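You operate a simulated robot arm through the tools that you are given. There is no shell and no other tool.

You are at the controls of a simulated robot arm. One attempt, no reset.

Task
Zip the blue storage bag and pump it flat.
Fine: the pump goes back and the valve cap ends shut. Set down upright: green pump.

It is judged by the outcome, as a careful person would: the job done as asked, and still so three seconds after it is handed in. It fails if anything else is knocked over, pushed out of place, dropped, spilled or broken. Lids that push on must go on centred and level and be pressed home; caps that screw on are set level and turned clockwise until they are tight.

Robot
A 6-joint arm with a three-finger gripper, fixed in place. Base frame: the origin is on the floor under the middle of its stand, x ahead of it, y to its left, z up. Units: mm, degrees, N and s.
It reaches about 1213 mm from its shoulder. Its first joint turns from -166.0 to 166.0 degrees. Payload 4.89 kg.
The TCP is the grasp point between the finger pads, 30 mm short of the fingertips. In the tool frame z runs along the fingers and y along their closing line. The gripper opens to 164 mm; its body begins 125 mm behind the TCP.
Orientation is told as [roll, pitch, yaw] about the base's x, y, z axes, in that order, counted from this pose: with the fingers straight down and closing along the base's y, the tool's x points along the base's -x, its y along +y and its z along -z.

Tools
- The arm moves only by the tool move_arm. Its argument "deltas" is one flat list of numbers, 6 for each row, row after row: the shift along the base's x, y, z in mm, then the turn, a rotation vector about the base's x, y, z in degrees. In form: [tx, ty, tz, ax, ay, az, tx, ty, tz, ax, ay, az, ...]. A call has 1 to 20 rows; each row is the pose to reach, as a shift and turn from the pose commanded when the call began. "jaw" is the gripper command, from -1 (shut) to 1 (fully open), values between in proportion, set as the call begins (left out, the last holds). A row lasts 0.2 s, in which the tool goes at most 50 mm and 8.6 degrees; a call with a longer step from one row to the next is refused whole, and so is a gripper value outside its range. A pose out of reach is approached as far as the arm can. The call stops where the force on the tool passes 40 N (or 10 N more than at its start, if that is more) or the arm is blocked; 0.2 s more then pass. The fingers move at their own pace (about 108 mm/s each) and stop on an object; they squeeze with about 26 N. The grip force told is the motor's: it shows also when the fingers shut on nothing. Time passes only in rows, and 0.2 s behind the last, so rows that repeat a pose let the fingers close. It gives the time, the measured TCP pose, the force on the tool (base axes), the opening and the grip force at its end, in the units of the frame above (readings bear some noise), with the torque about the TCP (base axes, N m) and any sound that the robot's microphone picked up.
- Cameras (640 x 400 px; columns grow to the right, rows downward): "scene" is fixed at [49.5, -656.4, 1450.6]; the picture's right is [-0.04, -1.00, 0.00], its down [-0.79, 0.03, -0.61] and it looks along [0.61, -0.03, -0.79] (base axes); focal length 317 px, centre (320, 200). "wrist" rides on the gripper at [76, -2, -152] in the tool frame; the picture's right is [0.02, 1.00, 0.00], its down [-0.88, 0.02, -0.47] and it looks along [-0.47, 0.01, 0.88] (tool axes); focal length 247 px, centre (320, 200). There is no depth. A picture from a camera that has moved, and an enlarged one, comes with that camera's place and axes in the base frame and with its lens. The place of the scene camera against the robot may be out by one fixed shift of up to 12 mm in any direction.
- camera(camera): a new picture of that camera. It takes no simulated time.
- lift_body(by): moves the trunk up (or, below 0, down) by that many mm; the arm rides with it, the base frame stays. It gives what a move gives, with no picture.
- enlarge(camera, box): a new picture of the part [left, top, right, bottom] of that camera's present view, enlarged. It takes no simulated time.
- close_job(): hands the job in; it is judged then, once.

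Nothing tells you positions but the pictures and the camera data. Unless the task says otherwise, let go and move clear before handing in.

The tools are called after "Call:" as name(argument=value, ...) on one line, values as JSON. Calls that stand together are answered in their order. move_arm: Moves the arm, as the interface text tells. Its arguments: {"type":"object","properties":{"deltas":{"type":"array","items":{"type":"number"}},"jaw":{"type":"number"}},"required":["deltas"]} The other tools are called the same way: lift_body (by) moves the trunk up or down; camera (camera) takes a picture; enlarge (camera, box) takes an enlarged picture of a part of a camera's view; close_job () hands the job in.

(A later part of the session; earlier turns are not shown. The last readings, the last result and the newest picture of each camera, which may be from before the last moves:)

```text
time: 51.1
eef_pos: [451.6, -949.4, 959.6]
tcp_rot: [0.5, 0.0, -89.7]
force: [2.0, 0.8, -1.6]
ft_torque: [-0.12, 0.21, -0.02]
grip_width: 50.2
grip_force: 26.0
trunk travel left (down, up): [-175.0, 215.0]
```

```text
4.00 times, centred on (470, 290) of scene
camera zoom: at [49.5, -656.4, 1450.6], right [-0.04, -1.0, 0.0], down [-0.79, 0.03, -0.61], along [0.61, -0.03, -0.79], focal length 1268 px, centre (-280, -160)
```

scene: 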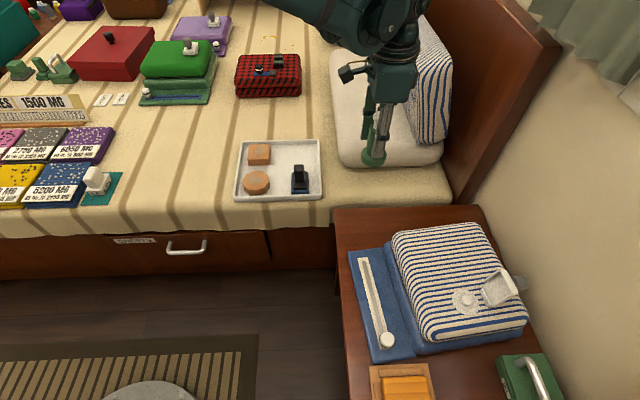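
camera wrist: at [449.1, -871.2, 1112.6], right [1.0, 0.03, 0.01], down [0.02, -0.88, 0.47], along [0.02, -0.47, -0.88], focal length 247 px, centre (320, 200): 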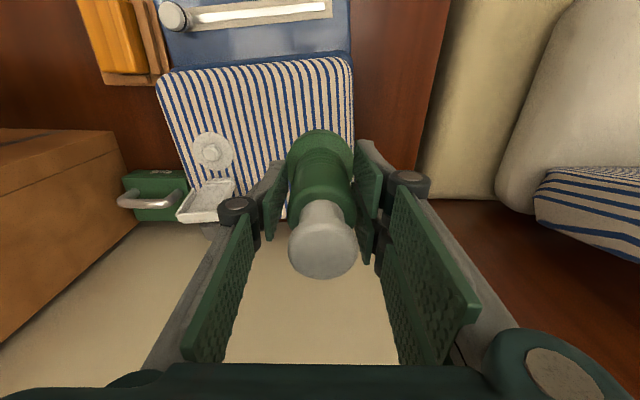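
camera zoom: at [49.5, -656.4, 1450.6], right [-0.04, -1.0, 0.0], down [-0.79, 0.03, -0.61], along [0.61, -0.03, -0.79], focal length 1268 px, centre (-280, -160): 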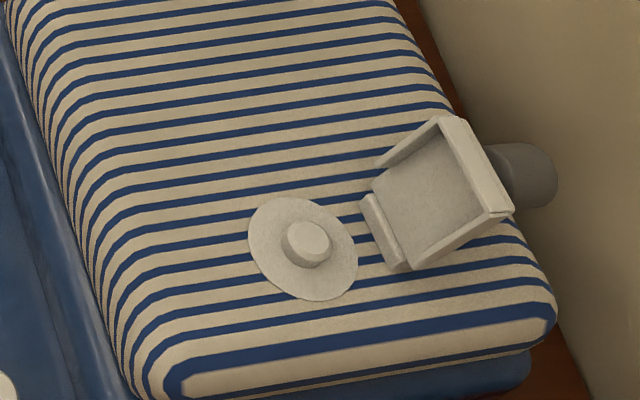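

Disc centre/nub is at about (296,-985), nub top z≈765, and the pump flange (~60 mm) matches the disc. Moving above it and lowering to just over the nub.

Call:
move_arm(deltas=[-39, -8, 0, 0, 0, 0, -78, -16, 0, 0, 0, 0, -117, -24, 0, 0, 0, 0, -155, -32, 0, 0, 0, 0, -155, -32, -45, 0, 0, 0, -155, -32, -90, 0, 0, 0])

Call:
camera(camera="wrist")

Call:
enlarge(camera="scene", box=[410, 220, 530, 320])

```text
time: 52.5
eef_pos: [295.2, -981.8, 871.3]
tcp_rot: [0.7, 0.0, -89.8]
force: [-0.8, 1.3, -0.4]
ft_torque: [-0.16, -0.13, 0.01]
grip_width: 50.2
grip_force: 25.8
trunk travel left (down, up): [-175.0, 215.0]
```

```text
taken
camera wrist: at [292.1, -903.4, 1024.6], right [1.0, 0.03, 0.01], down [0.02, -0.88, 0.47], along [0.02, -0.47, -0.88], focal length 247 px, centre (320, 200)
```

wrist: 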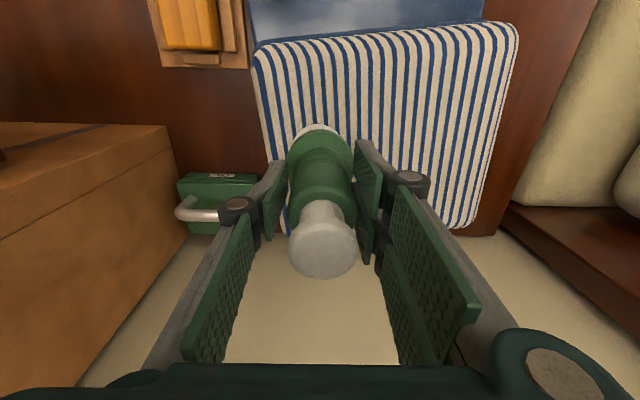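

```text
4.00 times, centred on (470, 270) of scene
camera zoom: at [49.5, -656.4, 1450.6], right [-0.04, -1.0, 0.0], down [-0.79, 0.03, -0.61], along [0.61, -0.03, -0.79], focal length 1268 px, centre (-280, -80)
```

zoom: 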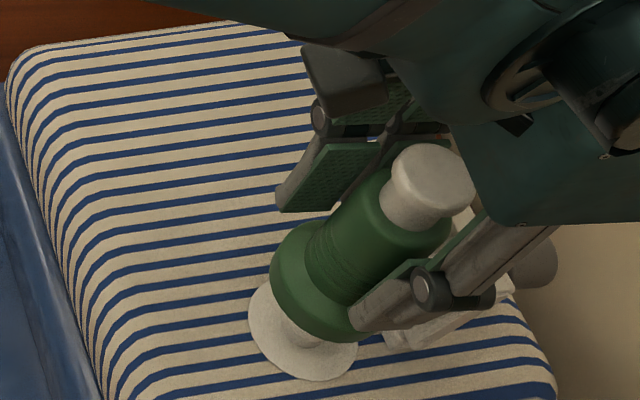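

Alignment looks within about 2–3 mm. Lowering slowly, watching the contact force.

Call:
move_arm(deltas=[0.5, -1, -6, 0, 0, 0, 0.5, -1, -12, 0, 0, 0, 0.5, -1, -17, 0, 0, 0, 0.5, -1, -20, 0, 0, 0, 0.5, -1, -23, 0, 0, 0])

Call:
enlarge(camera="scene", box=[410, 220, 530, 320])

```text
time: 53.7
eef_pos: [296.9, -983.3, 846.9]
tcp_rot: [0.7, 0.0, -89.8]
force: [0.3, -0.7, -2.2]
ft_torque: [0.02, -0.01, 0.01]
grip_width: 50.2
grip_force: 26.1
trunk travel left (down, up): [-175.0, 215.0]
```

```text
4.00 times, centred on (470, 270) of scene
camera zoom: at [49.5, -656.4, 1450.6], right [-0.04, -1.0, 0.0], down [-0.79, 0.03, -0.61], along [0.61, -0.03, -0.79], focal length 1268 px, centre (-280, -80)
```

zoom: 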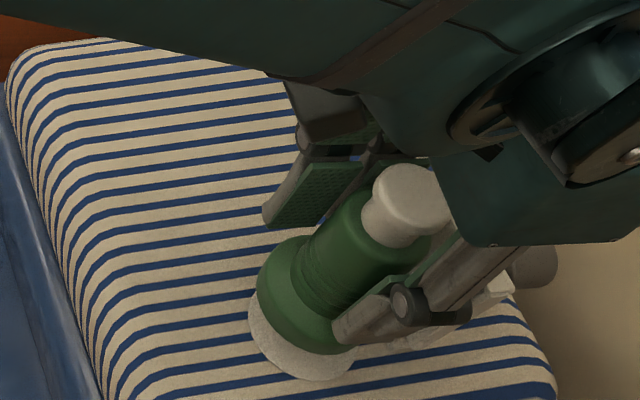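

Still free and centred. Continuing down in small steps to the disc.

Call:
move_arm(deltas=[0, 0, -2, 0, 0, 0, 0, 0, -4, 0, 0, 0, 0, 0, -6, 0, 0, 0, 0, 0, -8, 0, 0, 0, 0, 0, -10, 0, 0, 0])

Call:
enlarge(camera="scene", box=[410, 220, 530, 320])

```text
time: 54.9
eef_pos: [296.6, -983.4, 836.6]
tcp_rot: [0.7, -0.1, -89.8]
force: [0.1, 0.7, -3.0]
ft_torque: [0.02, 0.02, -0.02]
grip_width: 50.1
grip_force: 26.1
trunk travel left (down, up): [-175.0, 215.0]
```

```text
4.00 times, centred on (470, 270) of scene
camera zoom: at [49.5, -656.4, 1450.6], right [-0.04, -1.0, 0.0], down [-0.79, 0.03, -0.61], along [0.61, -0.03, -0.79], focal length 1268 px, centre (-280, -80)
```

zoom: 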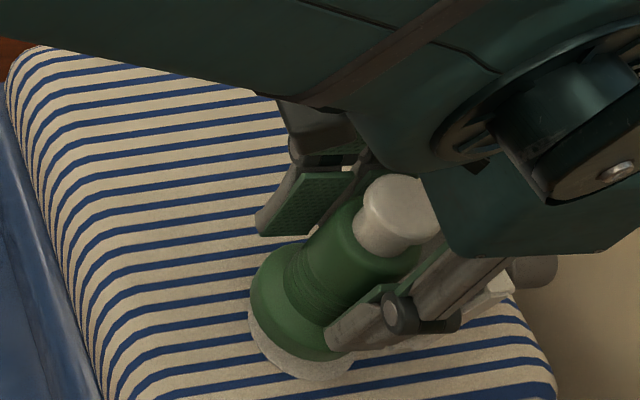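

No contact yet. Continuing in 2 mm steps.

Call:
move_arm(deltas=[0, 0, -2, 0, 0, 0, 0, 0, -4, 0, 0, 0, 0, 0, -6, 0, 0, 0])

Call:
move_arm(deltas=[0, 0, -2, 0, 0, 0, 0, 0, -4, 0, 0, 0])

Call:
enlarge(camera="scene", box=[410, 220, 530, 320])

```text
time: 55.7
eef_pos: [296.6, -982.2, 830.4]
tcp_rot: [0.6, 0.0, -89.8]
force: [-0.5, 0.4, -2.6]
ft_torque: [-0.01, 0.0, 0.0]
grip_width: 50.0
grip_force: 26.0
trunk travel left (down, up): [-175.0, 215.0]
```

```text
time: 56.3
eef_pos: [296.6, -982.3, 827.1]
tcp_rot: [0.7, -0.1, -89.7]
force: [0.5, -1.2, -0.2]
ft_torque: [-0.13, -0.02, 0.0]
grip_width: 50.3
grip_force: 26.0
trunk travel left (down, up): [-175.0, 215.0]
```

```text
4.00 times, centred on (470, 270) of scene
camera zoom: at [49.5, -656.4, 1450.6], right [-0.04, -1.0, 0.0], down [-0.79, 0.03, -0.61], along [0.61, -0.03, -0.79], focal length 1268 px, centre (-280, -80)
```

zoom: 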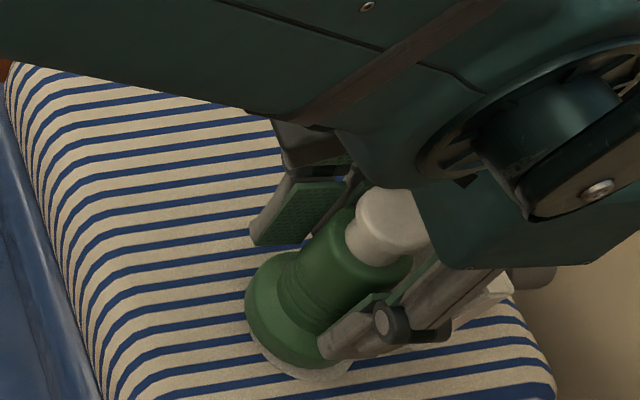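

Contact is starting (pump weight now supported). Pressing a couple of millimetres more to seat it.

Call:
move_arm(deltas=[0, 0, -1.5, 0, 0, 0, 0, 0, -3, 0, 0, 0])

Call:
enlarge(camera="scene", box=[430, 270, 510, 330])

Call:
camera(camera="wrist")

```text
time: 56.9
eef_pos: [296.1, -982.2, 823.7]
tcp_rot: [0.8, 0.0, -89.9]
force: [1.2, -6.4, 3.2]
ft_torque: [-0.5, -0.08, 0.03]
grip_width: 50.3
grip_force: 26.1
trunk travel left (down, up): [-175.0, 215.0]
```

```text
6.67 times, centred on (470, 300) of scene
camera zoom: at [49.5, -656.4, 1450.6], right [-0.04, -1.0, 0.0], down [-0.79, 0.03, -0.61], along [0.61, -0.03, -0.79], focal length 2114 px, centre (-680, -467)
```

zoom: 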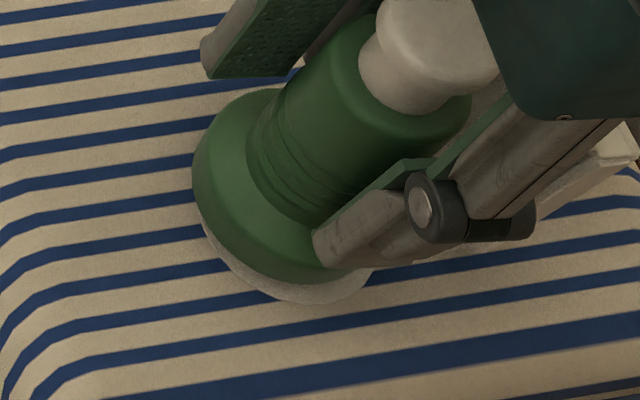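

```text
taken
camera wrist: at [293.5, -905.3, 977.6], right [1.0, 0.03, 0.01], down [0.02, -0.88, 0.47], along [0.02, -0.47, -0.88], focal length 247 px, centre (320, 200)
```

wrist: 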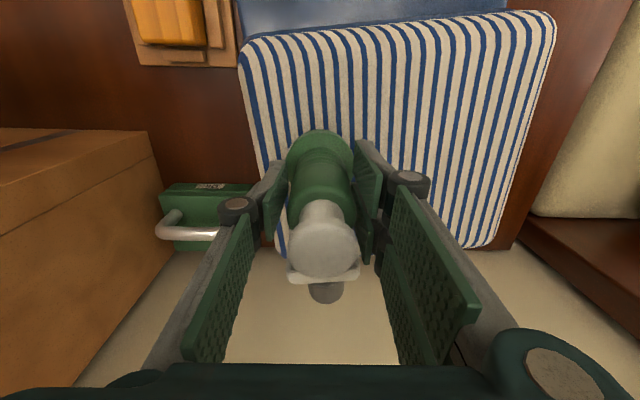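

The side force suggests the nub is slightly toward -y (and perhaps -x) of the pump's socket. I'll ease up, shift a few millimetres that way and seat again.

Call:
move_arm(deltas=[0, 0, 4, 0, 0, 0, -2, -3, 4, 0, 0, 0, -2, -3, 1, 0, 0, 0, -2, -3, -1, 0, 0, 0])

Call:
enlarge(camera="scene", box=[430, 270, 510, 330])

```text
time: 57.9
eef_pos: [295.2, -985.4, 822.0]
tcp_rot: [0.8, 0.0, -89.8]
force: [-0.4, -7.0, 2.7]
ft_torque: [-0.52, 0.02, -0.01]
grip_width: 50.3
grip_force: 26.0
trunk travel left (down, up): [-175.0, 215.0]
```

```text
6.67 times, centred on (470, 300) of scene
camera zoom: at [49.5, -656.4, 1450.6], right [-0.04, -1.0, 0.0], down [-0.79, 0.03, -0.61], along [0.61, -0.03, -0.79], focal length 2114 px, centre (-680, -467)
```

zoom: 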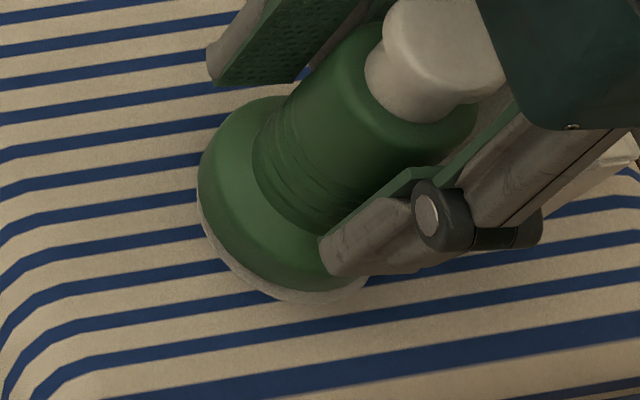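

Closer to flush. There is still a light side force toward -y, so I'll ease 3 mm more that way.

Call:
move_arm(deltas=[0, 0, 2, 0, 0, 0, 0, -2, 2, 0, 0, 0, 0, -4, 1, 0, 0, 0, 0, -4, 0, 0, 0, 0])

Call:
enlarge(camera="scene", box=[430, 270, 510, 330])

Call:
enlarge(camera="wrist", box=[240, 100, 400, 220])

```text
time: 58.9
eef_pos: [295.2, -990.4, 822.9]
tcp_rot: [0.6, 0.0, -89.6]
force: [0.1, 7.3, 1.2]
ft_torque: [0.6, 0.0, -0.04]
grip_width: 50.2
grip_force: 25.6
trunk travel left (down, up): [-175.0, 215.0]
```

```text
6.67 times, centred on (470, 300) of scene
camera zoom: at [49.5, -656.4, 1450.6], right [-0.04, -1.0, 0.0], down [-0.79, 0.03, -0.61], along [0.61, -0.03, -0.79], focal length 2114 px, centre (-680, -467)
```

zoom: 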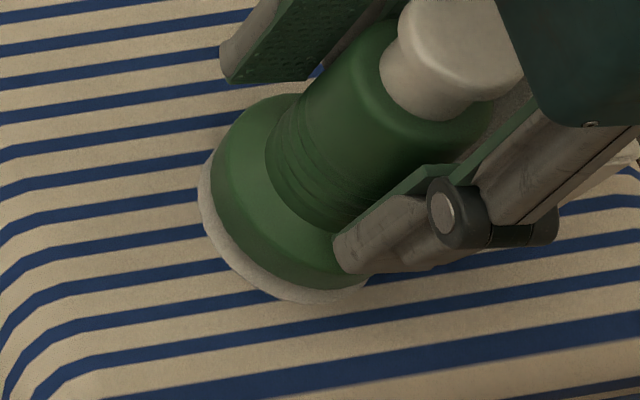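

```text
3.33 times, centred on (320, 160) of wrist
camera zoom: at [292.2, -912.1, 976.0], right [1.0, 0.03, 0.01], down [0.02, -0.88, 0.47], along [0.02, -0.47, -0.88], focal length 823 px, centre (320, 333)
```

zoom: 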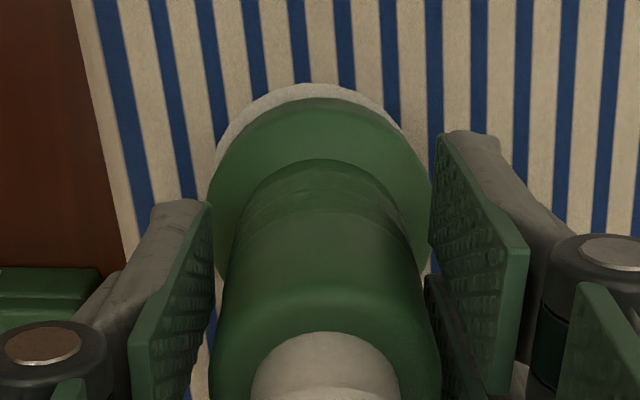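

The side force flipped sign, so the nub is captured in the socket and centred at about y≈-988. Moving back 2.5 mm and pressing gently down.

Call:
move_arm(deltas=[0, 1.2, 0, 0, 0, 0, 0, 2.4, 0, 0, 0, 0, 0, 2.4, -1, 0, 0, 0, 0, 2.4, -2, 0, 0, 0])

Call:
enlarge(camera="scene", box=[430, 270, 510, 330])

Call:
enlarge(camera="wrist", box=[240, 100, 400, 220])

```text
time: 59.9
eef_pos: [294.1, -987.8, 819.3]
tcp_rot: [0.8, 0.0, -89.8]
force: [0.9, 0.5, -2.6]
ft_torque: [0.0, 0.02, 0.0]
grip_width: 50.3
grip_force: 26.0
trunk travel left (down, up): [-175.0, 215.0]
```

```text
6.67 times, centred on (470, 300) of scene
camera zoom: at [49.5, -656.4, 1450.6], right [-0.04, -1.0, 0.0], down [-0.79, 0.03, -0.61], along [0.61, -0.03, -0.79], focal length 2114 px, centre (-680, -467)
```

zoom: 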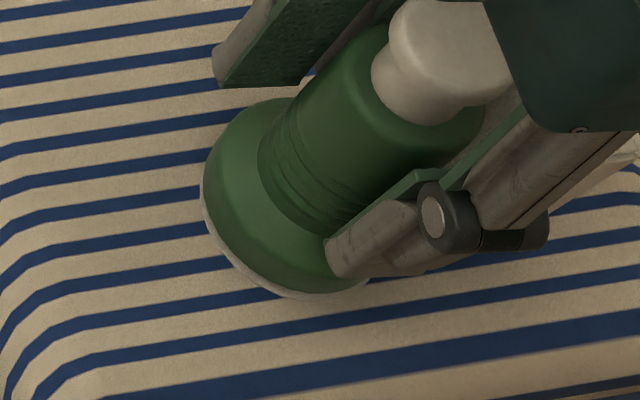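

```text
3.33 times, centred on (320, 160) of wrist
camera zoom: at [291.7, -910.1, 973.9], right [1.0, 0.03, 0.01], down [0.02, -0.88, 0.47], along [0.02, -0.47, -0.88], focal length 823 px, centre (320, 333)
```

zoom: 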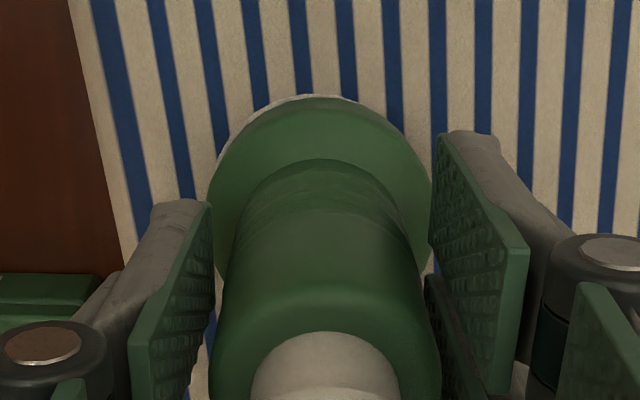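

Side force is gone and the pump slides freely down over the nub. Continuing down until it seats on the disc.

Call:
move_arm(deltas=[0, 0, -1, 0, 0, 0, 0, 0, -2, 0, 0, 0, 0, 0, -3, 0, 0, 0, 0, 0, -4, 0, 0, 0])

Call:
enlarge(camera="scene", box=[430, 270, 510, 330])

```text
time: 60.9
eef_pos: [296.4, -986.8, 815.6]
tcp_rot: [0.8, 0.0, -89.8]
force: [2.6, -6.7, 2.2]
ft_torque: [-0.33, -0.02, -0.22]
grip_width: 50.2
grip_force: 26.0
trunk travel left (down, up): [-175.0, 215.0]
```

```text
6.67 times, centred on (470, 300) of scene
camera zoom: at [49.5, -656.4, 1450.6], right [-0.04, -1.0, 0.0], down [-0.79, 0.03, -0.61], along [0.61, -0.03, -0.79], focal length 2114 px, centre (-680, -467)
```

zoom: 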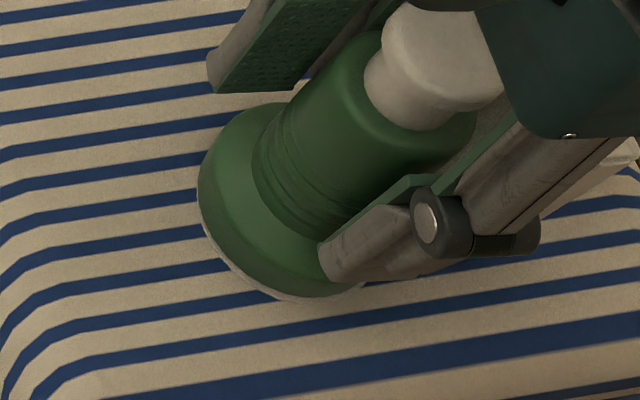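

It looks seated on the disc. A tiny centering adjustment, then I'll release slowly.

Call:
move_arm(deltas=[-0.5, -1, 0, 0, 0, 0, -1, -1.5, 0, 0, 0, 0, -1, -1.5, -0.5, 0, 0, 0])

```text
time: 61.7
eef_pos: [294.9, -988.4, 815.4]
tcp_rot: [0.8, -0.1, -89.8]
force: [5.6, 6.6, 1.1]
ft_torque: [0.49, -0.13, -0.08]
grip_width: 50.2
grip_force: 25.7
trunk travel left (down, up): [-175.0, 215.0]
```

Tight fit now; splitting the difference and checking before release.

Call:
move_arm(deltas=[0.6, 0.7, 0, 0, 0, 0, 0.6, 0.7, 0, 0, 0, 0])

Call:
camera(camera="wrist")

Call:
enlarge(camera="scene", box=[400, 220, 560, 340])

```text
time: 62.3
eef_pos: [293.1, -987.3, 815.6]
tcp_rot: [0.7, -0.1, -89.8]
force: [1.1, -1.9, 2.7]
ft_torque: [0.06, -0.01, -0.06]
grip_width: 50.3
grip_force: 26.0
trunk travel left (down, up): [-175.0, 215.0]
```

```text
taken
camera wrist: at [291.4, -910.7, 969.4], right [1.0, 0.03, 0.01], down [0.02, -0.88, 0.47], along [0.02, -0.47, -0.88], focal length 247 px, centre (320, 200)
```

wrist: 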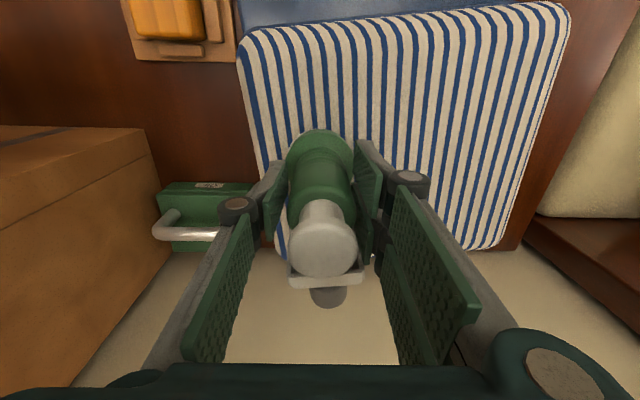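

```text
3.33 times, centred on (480, 280) of scene
camera zoom: at [49.5, -656.4, 1450.6], right [-0.04, -1.0, 0.0], down [-0.79, 0.03, -0.61], along [0.61, -0.03, -0.79], focal length 1057 px, centre (-213, -67)
```

zoom: 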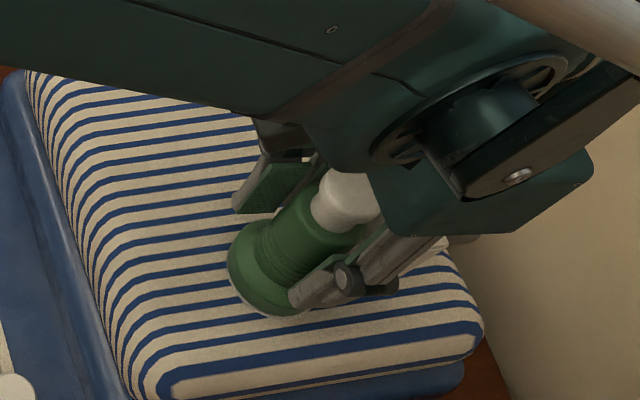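

Forces are small and the pump is seated. Opening the fingers to release it.

Call:
move_arm(deltas=[0, 0, 0, 0, 0, 0, 0, 0, 0, 0, 0, 0, 0, 0, 0, 0, 0, 0], jaw=-0.05)

Call:
camera(camera="wrist")

Call:
enlarge(camera="scene", box=[400, 220, 560, 340])

```text
time: 63.1
eef_pos: [294.3, -987.8, 815.2]
tcp_rot: [0.7, 0.0, -89.7]
force: [-0.3, 0.1, -0.7]
ft_torque: [-0.02, 0.0, -0.03]
grip_width: 78.0
grip_force: 0.1
trunk travel left (down, up): [-175.0, 215.0]
```

```text
taken
camera wrist: at [291.7, -910.4, 969.4], right [1.0, 0.03, 0.01], down [0.02, -0.88, 0.47], along [0.02, -0.47, -0.88], focal length 247 px, centre (320, 200)
```

wrist: 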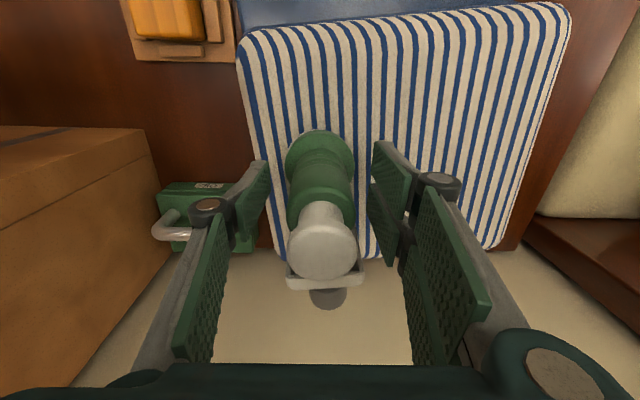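

```text
3.33 times, centred on (480, 280) of scene
camera zoom: at [49.5, -656.4, 1450.6], right [-0.04, -1.0, 0.0], down [-0.79, 0.03, -0.61], along [0.61, -0.03, -0.79], focal length 1057 px, centre (-213, -67)
```

zoom: 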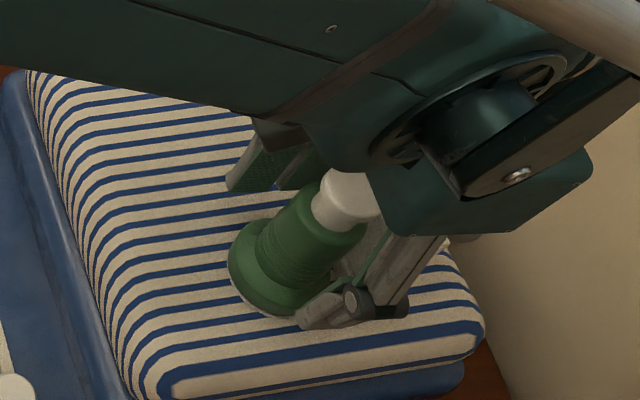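

Pump stands upright on the valve. I'll raise clear of the plunger, close the fingers into a fist and press the plunger down from above to see how it behaves.

Call:
move_arm(deltas=[0, 0, 30, 0, 0, 0, 0, 0, 70, 0, 0, 0, 0, 0, 115, 0, 0, 0])

Call:
move_arm(deltas=[0, 0, 0, 0, 0, 0, 0, 0, 0, 0, 0, 0, 0, 0, 0, 0, 0, 0], jaw=-1)

Call:
camera(camera="wrist")

Call:
enlarge(camera="scene", box=[400, 220, 560, 340])

```text
time: 63.9
eef_pos: [294.1, -988.3, 929.7]
tcp_rot: [0.7, 0.1, -89.9]
force: [0.0, -1.7, -0.6]
ft_torque: [0.14, 0.05, 0.03]
grip_width: 78.0
grip_force: 0.1
trunk travel left (down, up): [-175.0, 215.0]
```

```text
time: 64.7
eef_pos: [294.9, -987.0, 929.5]
tcp_rot: [0.7, 0.0, -89.8]
force: [-0.6, -0.9, -1.0]
ft_torque: [-0.01, -0.01, 0.0]
grip_width: 0.0
grip_force: 26.4
trunk travel left (down, up): [-175.0, 215.0]
```

```text
taken
camera wrist: at [291.3, -909.0, 1083.3], right [1.0, 0.03, 0.01], down [0.02, -0.88, 0.47], along [0.02, -0.47, -0.88], focal length 247 px, centre (320, 200)
```

wrist: 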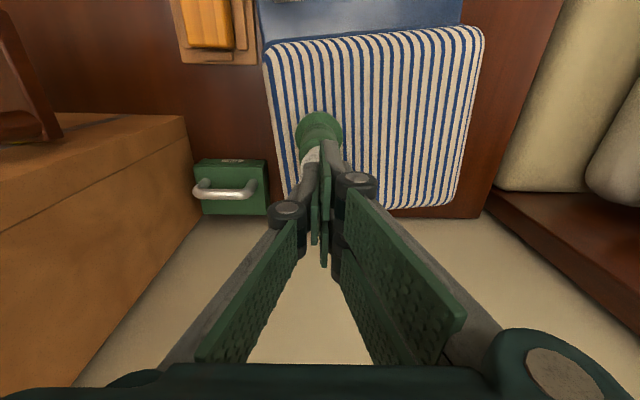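

```text
3.33 times, centred on (480, 280) of scene
camera zoom: at [49.5, -656.4, 1450.6], right [-0.04, -1.0, 0.0], down [-0.79, 0.03, -0.61], along [0.61, -0.03, -0.79], focal length 1057 px, centre (-213, -67)
```

zoom: 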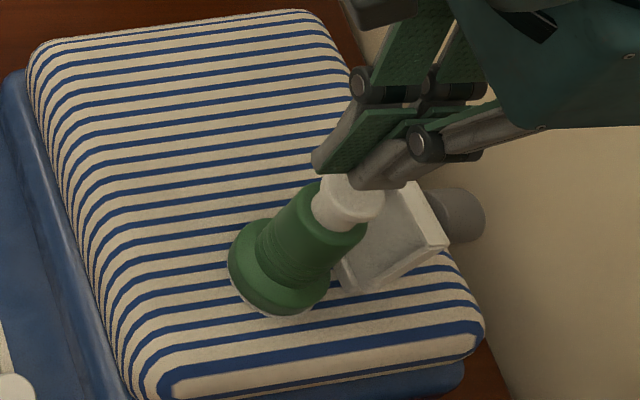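

Fist is directly above the plunger. Lowering gently onto it.

Call:
move_arm(deltas=[-1, -1, -8, 0, 0, 0, -1, -1, -16, 0, 0, 0, -1, -1, -22, 0, 0, 0, -1, -1, -26, 0, 0, 0, -1, -1, -30, 0, 0, 0])

Call:
enlarge(camera="scene", box=[400, 220, 560, 340])

```text
time: 65.9
eef_pos: [293.9, -988.4, 901.7]
tcp_rot: [0.7, 0.0, -89.8]
force: [0.6, 0.0, 0.4]
ft_torque: [-0.02, -0.01, 0.0]
grip_width: 0.1
grip_force: 25.6
trunk travel left (down, up): [-175.0, 215.0]
```

```text
3.33 times, centred on (480, 280) of scene
camera zoom: at [49.5, -656.4, 1450.6], right [-0.04, -1.0, 0.0], down [-0.79, 0.03, -0.61], along [0.61, -0.03, -0.79], focal length 1057 px, centre (-213, -67)
```

zoom: 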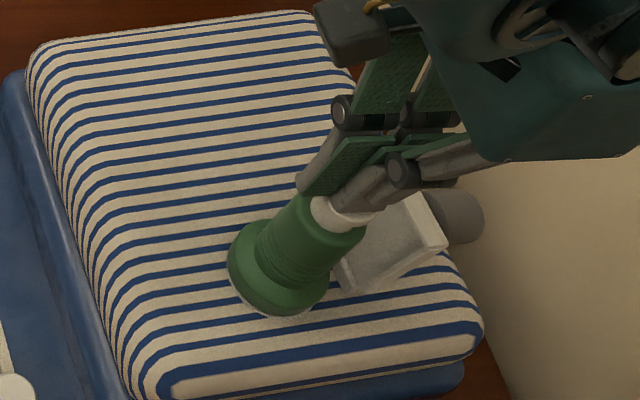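

Close to contact. Continuing in 2 mm steps.

Call:
move_arm(deltas=[0, 0, -2, 0, 0, 0, 0, 0, -4, 0, 0, 0, 0, 0, -6, 0, 0, 0, 0, 0, -8, 0, 0, 0])

Call:
enlarge(camera="scene", box=[400, 220, 560, 340])

```text
time: 66.9
eef_pos: [294.3, -989.5, 892.8]
tcp_rot: [0.6, 0.0, -89.8]
force: [-0.2, 0.5, 0.6]
ft_torque: [-0.01, -0.03, 0.03]
grip_width: 6.1
grip_force: 25.6
trunk travel left (down, up): [-175.0, 215.0]
```

```text
3.33 times, centred on (480, 280) of scene
camera zoom: at [49.5, -656.4, 1450.6], right [-0.04, -1.0, 0.0], down [-0.79, 0.03, -0.61], along [0.61, -0.03, -0.79], focal length 1057 px, centre (-213, -67)
```

zoom: 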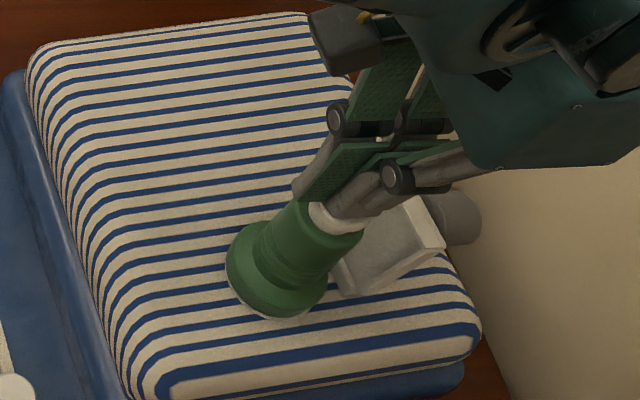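

The jaws report 6 mm opening, so the tips may be wedging on the knob. Checking closely.

Call:
enlarge(camera="wrist", box=[260, 110, 380, 210])

Call:
enlarge(camera="scene", box=[440, 250, 520, 310])

```text
4.00 times, centred on (320, 160) of wrist
camera zoom: at [290.9, -911.9, 1046.1], right [1.0, 0.03, 0.01], down [0.02, -0.88, 0.47], along [0.02, -0.47, -0.88], focal length 988 px, centre (320, 360)
```

zoom: 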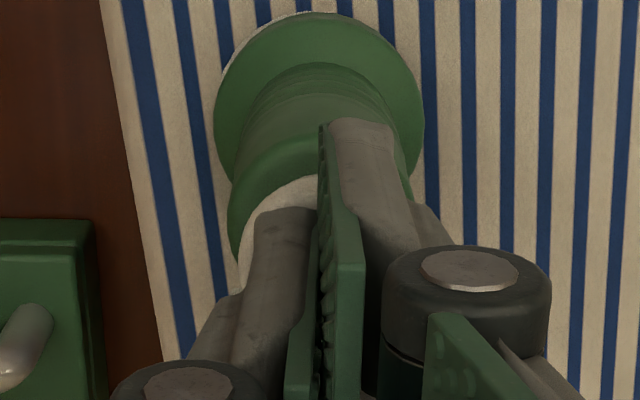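

```text
6.67 times, centred on (480, 280) of scene
camera zoom: at [49.5, -656.4, 1450.6], right [-0.04, -1.0, 0.0], down [-0.79, 0.03, -0.61], along [0.61, -0.03, -0.79], focal length 2114 px, centre (-747, -333)
```

zoom: 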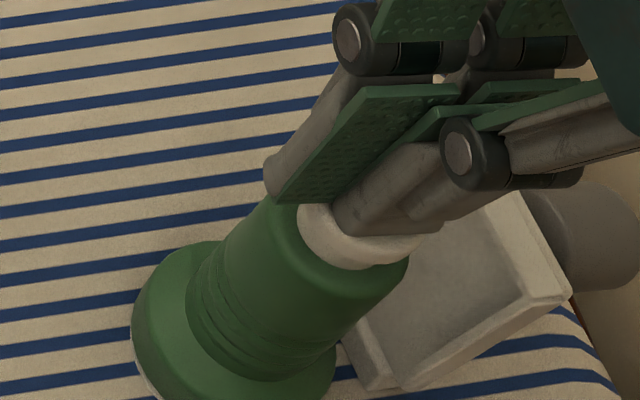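

The plunger appears to have moved down easily. I'll continue pressing to the bottom of the stroke, watching force and sound.

Call:
move_arm(deltas=[0, 0, -2, 0, 0, 0, 0, 0, -4, 0, 0, 0, 0, 0, -6, 0, 0, 0, 0, 0, -8, 0, 0, 0, 0, 0, -10, 0, 0, 0])

Call:
enlarge(camera="scene", box=[440, 250, 520, 310])

Call:
enlarge(camera="wrist", box=[260, 110, 380, 210])

```text
time: 68.1
eef_pos: [292.8, -989.8, 883.4]
tcp_rot: [0.7, 0.0, -89.9]
force: [0.5, 0.2, 1.7]
ft_torque: [0.01, 0.0, -0.02]
grip_width: 6.2
grip_force: 26.0
trunk travel left (down, up): [-175.0, 215.0]
```

```text
6.67 times, centred on (480, 280) of scene
camera zoom: at [49.5, -656.4, 1450.6], right [-0.04, -1.0, 0.0], down [-0.79, 0.03, -0.61], along [0.61, -0.03, -0.79], focal length 2114 px, centre (-747, -333)
```

zoom: 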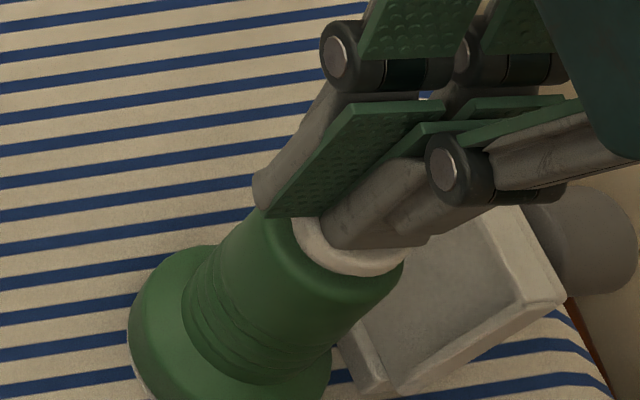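

```text
4.00 times, centred on (320, 160) of wrist
camera zoom: at [290.7, -912.1, 1036.6], right [1.0, 0.03, 0.01], down [0.02, -0.88, 0.47], along [0.02, -0.47, -0.88], focal length 988 px, centre (320, 360)
```

zoom: 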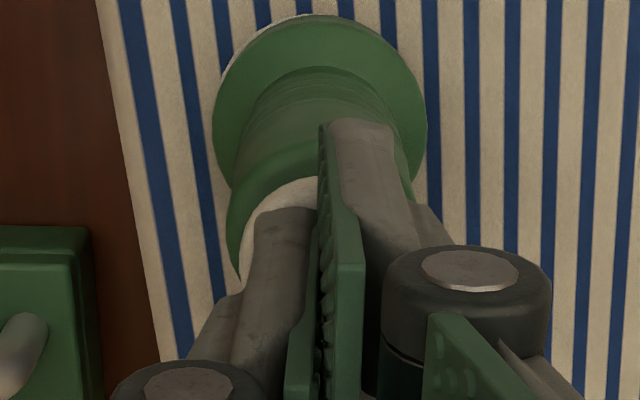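

Continuing to the bottom of the stroke.

Call:
move_arm(deltas=[0, 0, -2, 0, 0, 0, 0, 0, -4, 0, 0, 0, 0, 0, -6, 0, 0, 0, 0, 0, -8, 0, 0, 0, 0, 0, -10, 0, 0, 0, 0, 0, -12, 0, 0, 0])

Call:
enlarge(camera="scene", box=[440, 250, 520, 310])

```text
time: 69.5
eef_pos: [292.5, -989.7, 870.8]
tcp_rot: [0.7, 0.0, -89.8]
force: [-1.2, -0.5, 2.6]
ft_torque: [0.01, -0.03, -0.01]
grip_width: 6.0
grip_force: 25.8
trunk travel left (down, up): [-175.0, 215.0]
heard: click
```

```text
6.67 times, centred on (480, 280) of scene
camera zoom: at [49.5, -656.4, 1450.6], right [-0.04, -1.0, 0.0], down [-0.79, 0.03, -0.61], along [0.61, -0.03, -0.79], focal length 2114 px, centre (-747, -333)
```

zoom: 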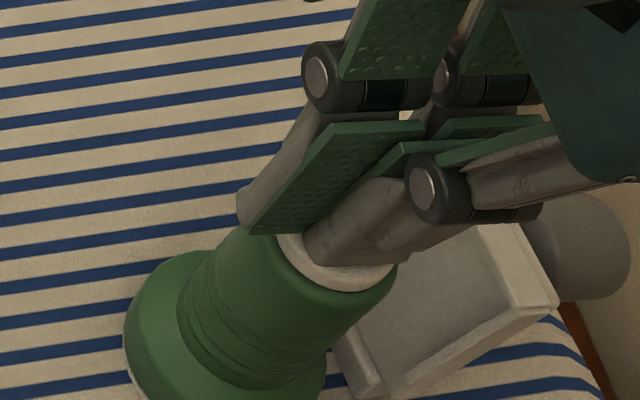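

A click at the bottom of the stroke, and the bag is sinking. Now raising to see if the plunger springs back.

Call:
move_arm(deltas=[0, 0, 8, 0, 0, 0, 0, 0, 20, 0, 0, 0, 0, 0, 35, 0, 0, 0, 0, 0, 50, 0, 0, 0])

Call:
enlarge(camera="scene", box=[400, 220, 560, 340])

Call:
camera(camera="wrist")

```text
time: 70.5
eef_pos: [292.8, -990.0, 919.7]
tcp_rot: [0.7, 0.0, -89.8]
force: [0.4, -0.7, -0.7]
ft_torque: [0.08, 0.03, 0.0]
grip_width: 0.0
grip_force: 26.0
trunk travel left (down, up): [-175.0, 215.0]
```

```text
3.33 times, centred on (480, 280) of scene
camera zoom: at [49.5, -656.4, 1450.6], right [-0.04, -1.0, 0.0], down [-0.79, 0.03, -0.61], along [0.61, -0.03, -0.79], focal length 1057 px, centre (-213, -67)
```

zoom: 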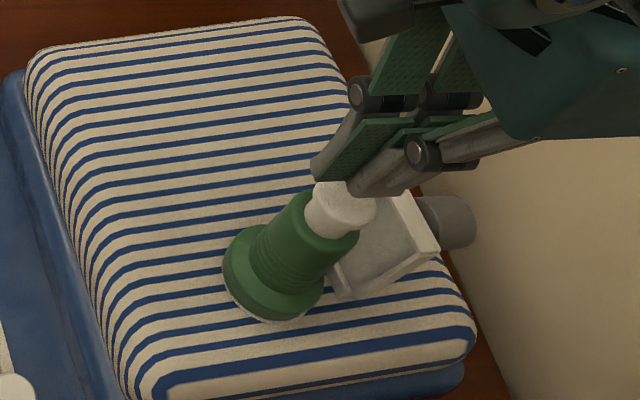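

```text
taken
camera wrist: at [291.0, -912.1, 1073.7], right [1.0, 0.03, 0.01], down [0.02, -0.88, 0.47], along [0.02, -0.47, -0.88], focal length 247 px, centre (320, 200)
```

wrist: 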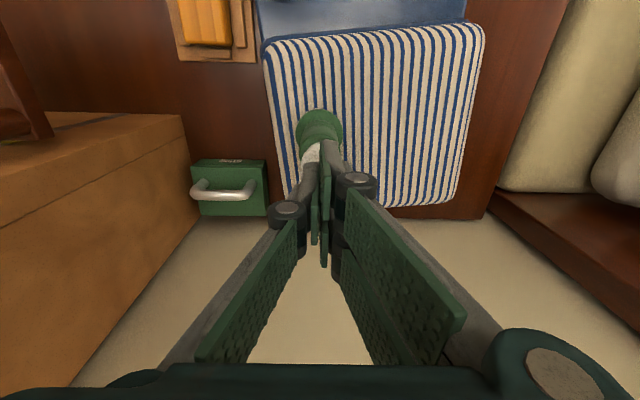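

The plunger springs back and the bag is visibly lower. I'll repeat: press down through the full stroke again.

Call:
move_arm(deltas=[0, 0, -12, 0, 0, 0, 0, 0, -24, 0, 0, 0, 0, 0, -30, 0, 0, 0, 0, 0, -35, 0, 0, 0, 0, 0, -40, 0, 0, 0, 0, 0, -45, 0, 0, 0, 0, 0, -50, 0, 0, 0, 0, 0, -54, 0, 0, 0])

Call:
enlarge(camera="scene", box=[400, 220, 560, 340])

```text
time: 72.3
eef_pos: [293.4, -989.2, 866.2]
tcp_rot: [0.7, -0.1, -89.8]
force: [0.0, 0.2, 1.7]
ft_torque: [0.01, 0.01, 0.0]
grip_width: 6.0
grip_force: 25.6
trunk travel left (down, up): [-175.0, 215.0]
```

```text
3.33 times, centred on (480, 280) of scene
camera zoom: at [49.5, -656.4, 1450.6], right [-0.04, -1.0, 0.0], down [-0.79, 0.03, -0.61], along [0.61, -0.03, -0.79], focal length 1057 px, centre (-213, -67)
```

zoom: 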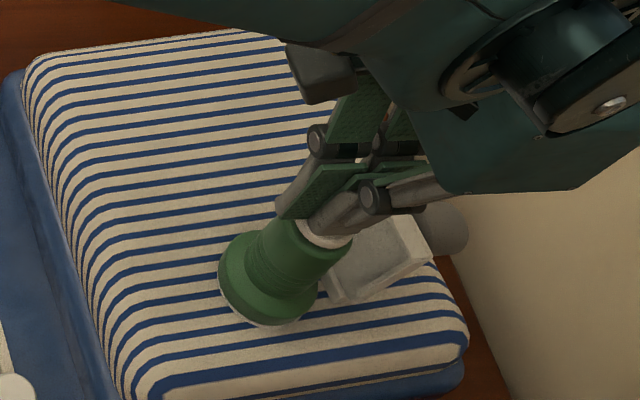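

No click yet on this stroke; continuing down.

Call:
move_arm(deltas=[0, 0, -4, 0, 0, 0, 0, 0, -8, 0, 0, 0, 0, 0, -12, 0, 0, 0, 0, 0, -16, 0, 0, 0])

Call:
enlarge(camera="scene", box=[400, 220, 560, 340])

```text
time: 73.3
eef_pos: [293.0, -989.7, 850.2]
tcp_rot: [0.7, 0.0, -89.9]
force: [2.2, 1.1, 4.4]
ft_torque: [0.03, -0.06, 0.01]
grip_width: 6.1
grip_force: 25.5
trunk travel left (down, up): [-175.0, 215.0]
heard: click
```

```text
3.33 times, centred on (480, 280) of scene
camera zoom: at [49.5, -656.4, 1450.6], right [-0.04, -1.0, 0.0], down [-0.79, 0.03, -0.61], along [0.61, -0.03, -0.79], focal length 1057 px, centre (-213, -67)
```

zoom: 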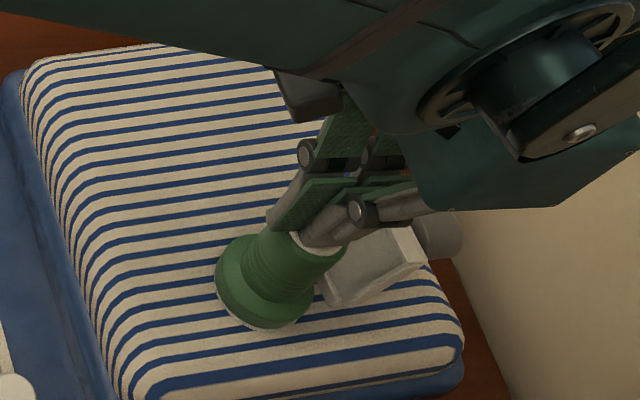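

Second click; the bag drops about 20 mm per stroke. Third stroke: up for the spring return, then down again.

Call:
move_arm(deltas=[0, 0, 15, 0, 0, 0, 0, 0, 30, 0, 0, 0, 0, 0, 45, 0, 0, 0, 0, 0, 45, 0, 0, 0, 0, 0, 33, 0, 0, 0, 0, 0, 24, 0, 0, 0, 0, 0, 16, 0, 0, 0, 0, 0, 9, 0, 0, 0, 0, 0, 3, 0, 0, 0, 0, 0, -3, 0, 0, 0, 0, 0, -9, 0, 0, 0, 0, 0, -14, 0, 0, 0, 0, 0, -18, 0, 0, 0])

Call:
enlarge(camera="scene", box=[400, 220, 560, 340])

```text
time: 76.1
eef_pos: [293.6, -989.4, 833.2]
tcp_rot: [0.6, 0.0, -89.7]
force: [0.4, 1.7, 8.1]
ft_torque: [0.04, -0.01, 0.01]
grip_width: 6.2
grip_force: 26.2
trunk travel left (down, up): [-175.0, 215.0]
heard: click
```

```text
3.33 times, centred on (480, 280) of scene
camera zoom: at [49.5, -656.4, 1450.6], right [-0.04, -1.0, 0.0], down [-0.79, 0.03, -0.61], along [0.61, -0.03, -0.79], focal length 1057 px, centre (-213, -67)
```

zoom: 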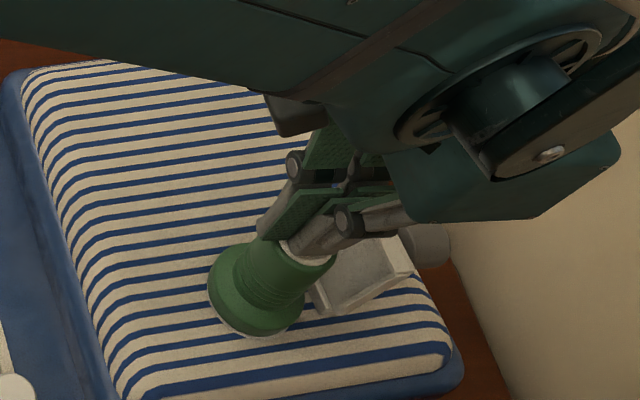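

Third click. Fourth stroke.

Call:
move_arm(deltas=[0, 0, 15, 0, 0, 0, 0, 0, 30, 0, 0, 0, 0, 0, 45, 0, 0, 0, 0, 0, 45, 0, 0, 0, 0, 0, 33, 0, 0, 0, 0, 0, 24, 0, 0, 0, 0, 0, 16, 0, 0, 0, 0, 0, 9, 0, 0, 0, 0, 0, 3, 0, 0, 0, 0, 0, -3, 0, 0, 0, 0, 0, -9, 0, 0, 0, 0, 0, -14, 0, 0, 0, 0, 0, -19, 0, 0, 0])

Call:
enlarge(camera="scene", box=[400, 220, 560, 340])

```text
time: 78.9
eef_pos: [293.3, -990.5, 820.1]
tcp_rot: [0.7, -0.1, -89.7]
force: [-2.0, 0.8, 28.0]
ft_torque: [0.05, 0.02, 0.02]
grip_width: 6.0
grip_force: 26.3
trunk travel left (down, up): [-175.0, 215.0]
heard: click
stopped in row 13: the force on the tool passed its limit at 45 N (the readings are from after the stop); the commanded pose is now the measured one
```

```text
3.33 times, centred on (480, 280) of scene
camera zoom: at [49.5, -656.4, 1450.6], right [-0.04, -1.0, 0.0], down [-0.79, 0.03, -0.61], along [0.61, -0.03, -0.79], focal length 1057 px, centre (-213, -67)
```

zoom: 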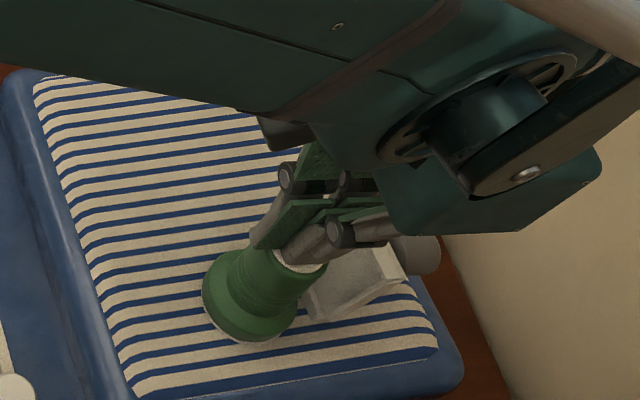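

Fourth click, at the bottom with rising force. Fifth stroke with gentler approach at the end.

Call:
move_arm(deltas=[0, 0, 15, 0, 0, 0, 0, 0, 30, 0, 0, 0, 0, 0, 48, 0, 0, 0, 0, 0, 48, 0, 0, 0, 0, 0, 36, 0, 0, 0, 0, 0, 26, 0, 0, 0, 0, 0, 18, 0, 0, 0, 0, 0, 12, 0, 0, 0, 0, 0, 7, 0, 0, 0, 0, 0, 3, 0, 0, 0, 0, 0, 0, 0, 0, 0, 0, 0, -3, 0, 0, 0, 0, 0, -6, 0, 0, 0])

Call:
enlarge(camera="scene", box=[400, 220, 560, 340])

```text
time: 81.4
eef_pos: [292.2, -991.0, 819.0]
tcp_rot: [0.9, -0.3, -89.8]
force: [-0.9, 0.1, 28.0]
ft_torque: [0.1, 0.03, 0.01]
grip_width: 5.9
grip_force: 26.2
trunk travel left (down, up): [-175.0, 215.0]
heard: click
stopped in row 12: the force on the tool passed its limit at 44 N (the readings are from after the stop); the commanded pose is now the measured one
```

```text
3.33 times, centred on (480, 280) of scene
camera zoom: at [49.5, -656.4, 1450.6], right [-0.04, -1.0, 0.0], down [-0.79, 0.03, -0.61], along [0.61, -0.03, -0.79], focal length 1057 px, centre (-213, -67)
```

zoom: 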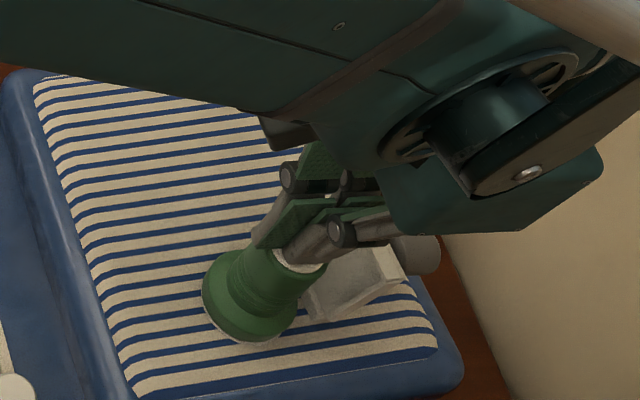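

The bottom position didn't change and the bag no longer sinks, so it looks flat. I'll rise and inspect.

Call:
move_arm(deltas=[0, 0, 15, 0, 0, 0, 0, 0, 35, 0, 0, 0, 0, 0, 60, 0, 0, 0, 0, 30, 90, 0, 0, 0, 0, 60, 120, 0, 0, 0, 0, 90, 150, 0, 0, 0])

Call:
camera(camera="wrist")

Call:
camera(camera="scene")

Call:
enlarge(camera="scene", box=[330, 180, 570, 400])

```text
time: 82.8
eef_pos: [294.2, -901.5, 967.2]
tcp_rot: [0.7, -0.1, -89.8]
force: [-0.2, -1.0, -1.9]
ft_torque: [0.29, 0.03, -0.02]
grip_width: 0.0
grip_force: 25.6
trunk travel left (down, up): [-175.0, 215.0]
```

```text
taken
camera wrist: at [291.0, -823.8, 1120.9], right [1.0, 0.03, 0.01], down [0.02, -0.88, 0.47], along [0.02, -0.47, -0.88], focal length 247 px, centre (320, 200)
```

wrist: 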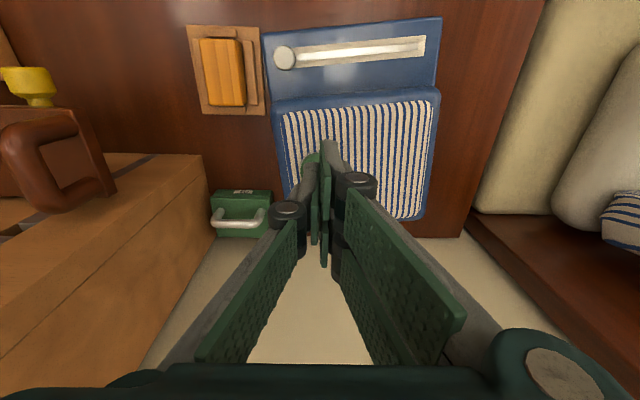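

```text
taken
```

scene: 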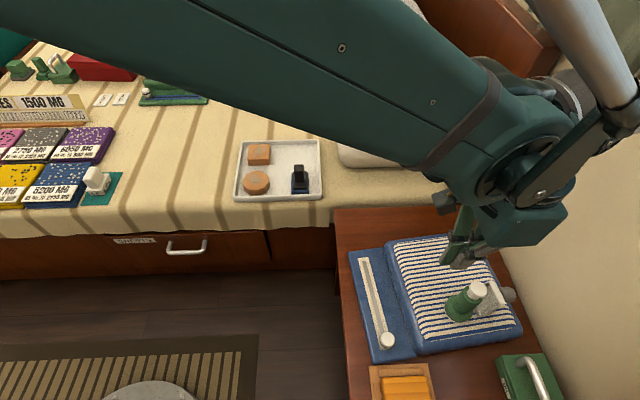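

```text
1.82 times, centred on (450, 290) of scene
camera zoom: at [49.5, -656.4, 1450.6], right [-0.04, -1.0, 0.0], down [-0.79, 0.03, -0.61], along [0.61, -0.03, -0.79], focal length 576 px, centre (84, 36)
```

zoom: 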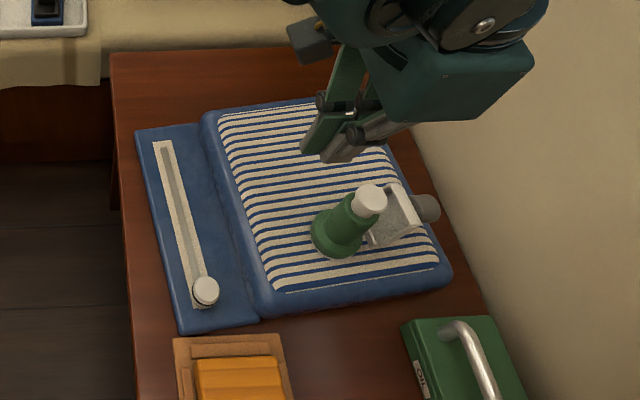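

The bag is flat (striped part flush with the blue border, slider at the closed end). Now I'll open the jaws and go over the pump to pick it up again.

Call:
move_arm(deltas=[0, -30, 0, 0, 0, 0, 0, -60, 0, 0, 0, 0, 0, -87, -20, 0, 0, 0, 0, -87, -60, 0, 0, 0], jaw=0.05)

Call:
camera(camera="wrist")

Call:
enlarge(camera="wrist", box=[240, 80, 400, 200])

Call:
enlarge(camera="scene", box=[400, 220, 560, 340])

```text
time: 83.8
eef_pos: [293.9, -989.4, 908.8]
tcp_rot: [0.7, -0.3, -89.7]
force: [-0.7, 2.0, 2.3]
ft_torque: [-0.16, -0.05, 0.03]
grip_width: 85.7
grip_force: 0.1
trunk travel left (down, up): [-175.0, 215.0]
```

```text
taken
camera wrist: at [290.2, -910.9, 1062.0], right [1.0, 0.03, 0.01], down [0.02, -0.88, 0.48], along [0.02, -0.48, -0.88], focal length 247 px, centre (320, 200)
```

wrist: 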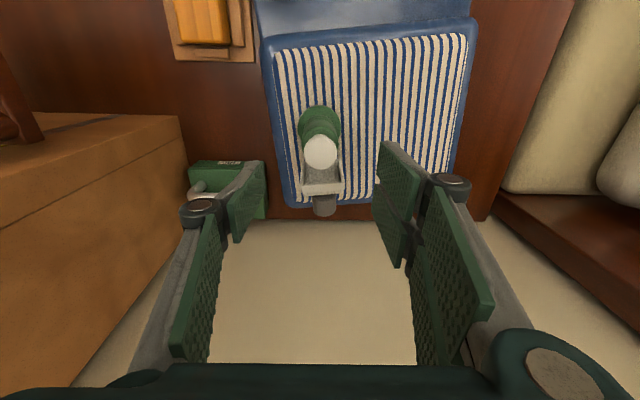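

```text
3.33 times, centred on (320, 140) of wrist
camera zoom: at [290.2, -910.9, 1062.0], right [1.0, 0.03, 0.01], down [0.02, -0.88, 0.48], along [0.02, -0.48, -0.88], focal length 823 px, centre (320, 400)
```

zoom: 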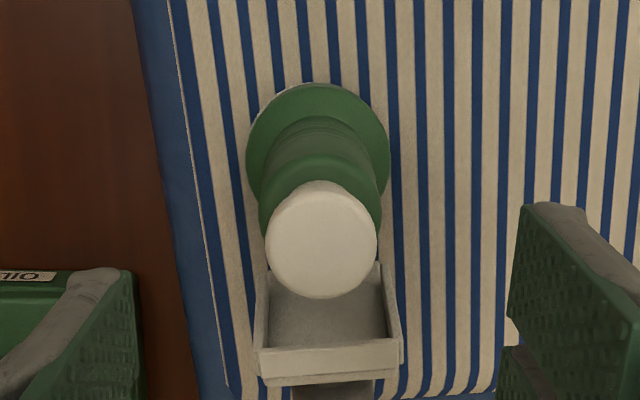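

```text
3.33 times, centred on (480, 280) of scene
camera zoom: at [49.5, -656.4, 1450.6], right [-0.04, -1.0, 0.0], down [-0.79, 0.03, -0.61], along [0.61, -0.03, -0.79], focal length 1057 px, centre (-213, -67)
```

zoom: 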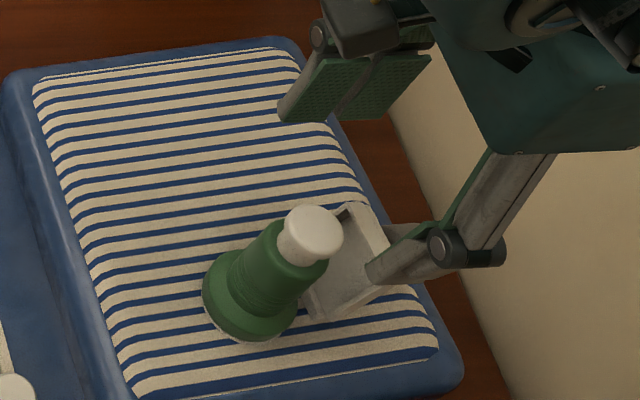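

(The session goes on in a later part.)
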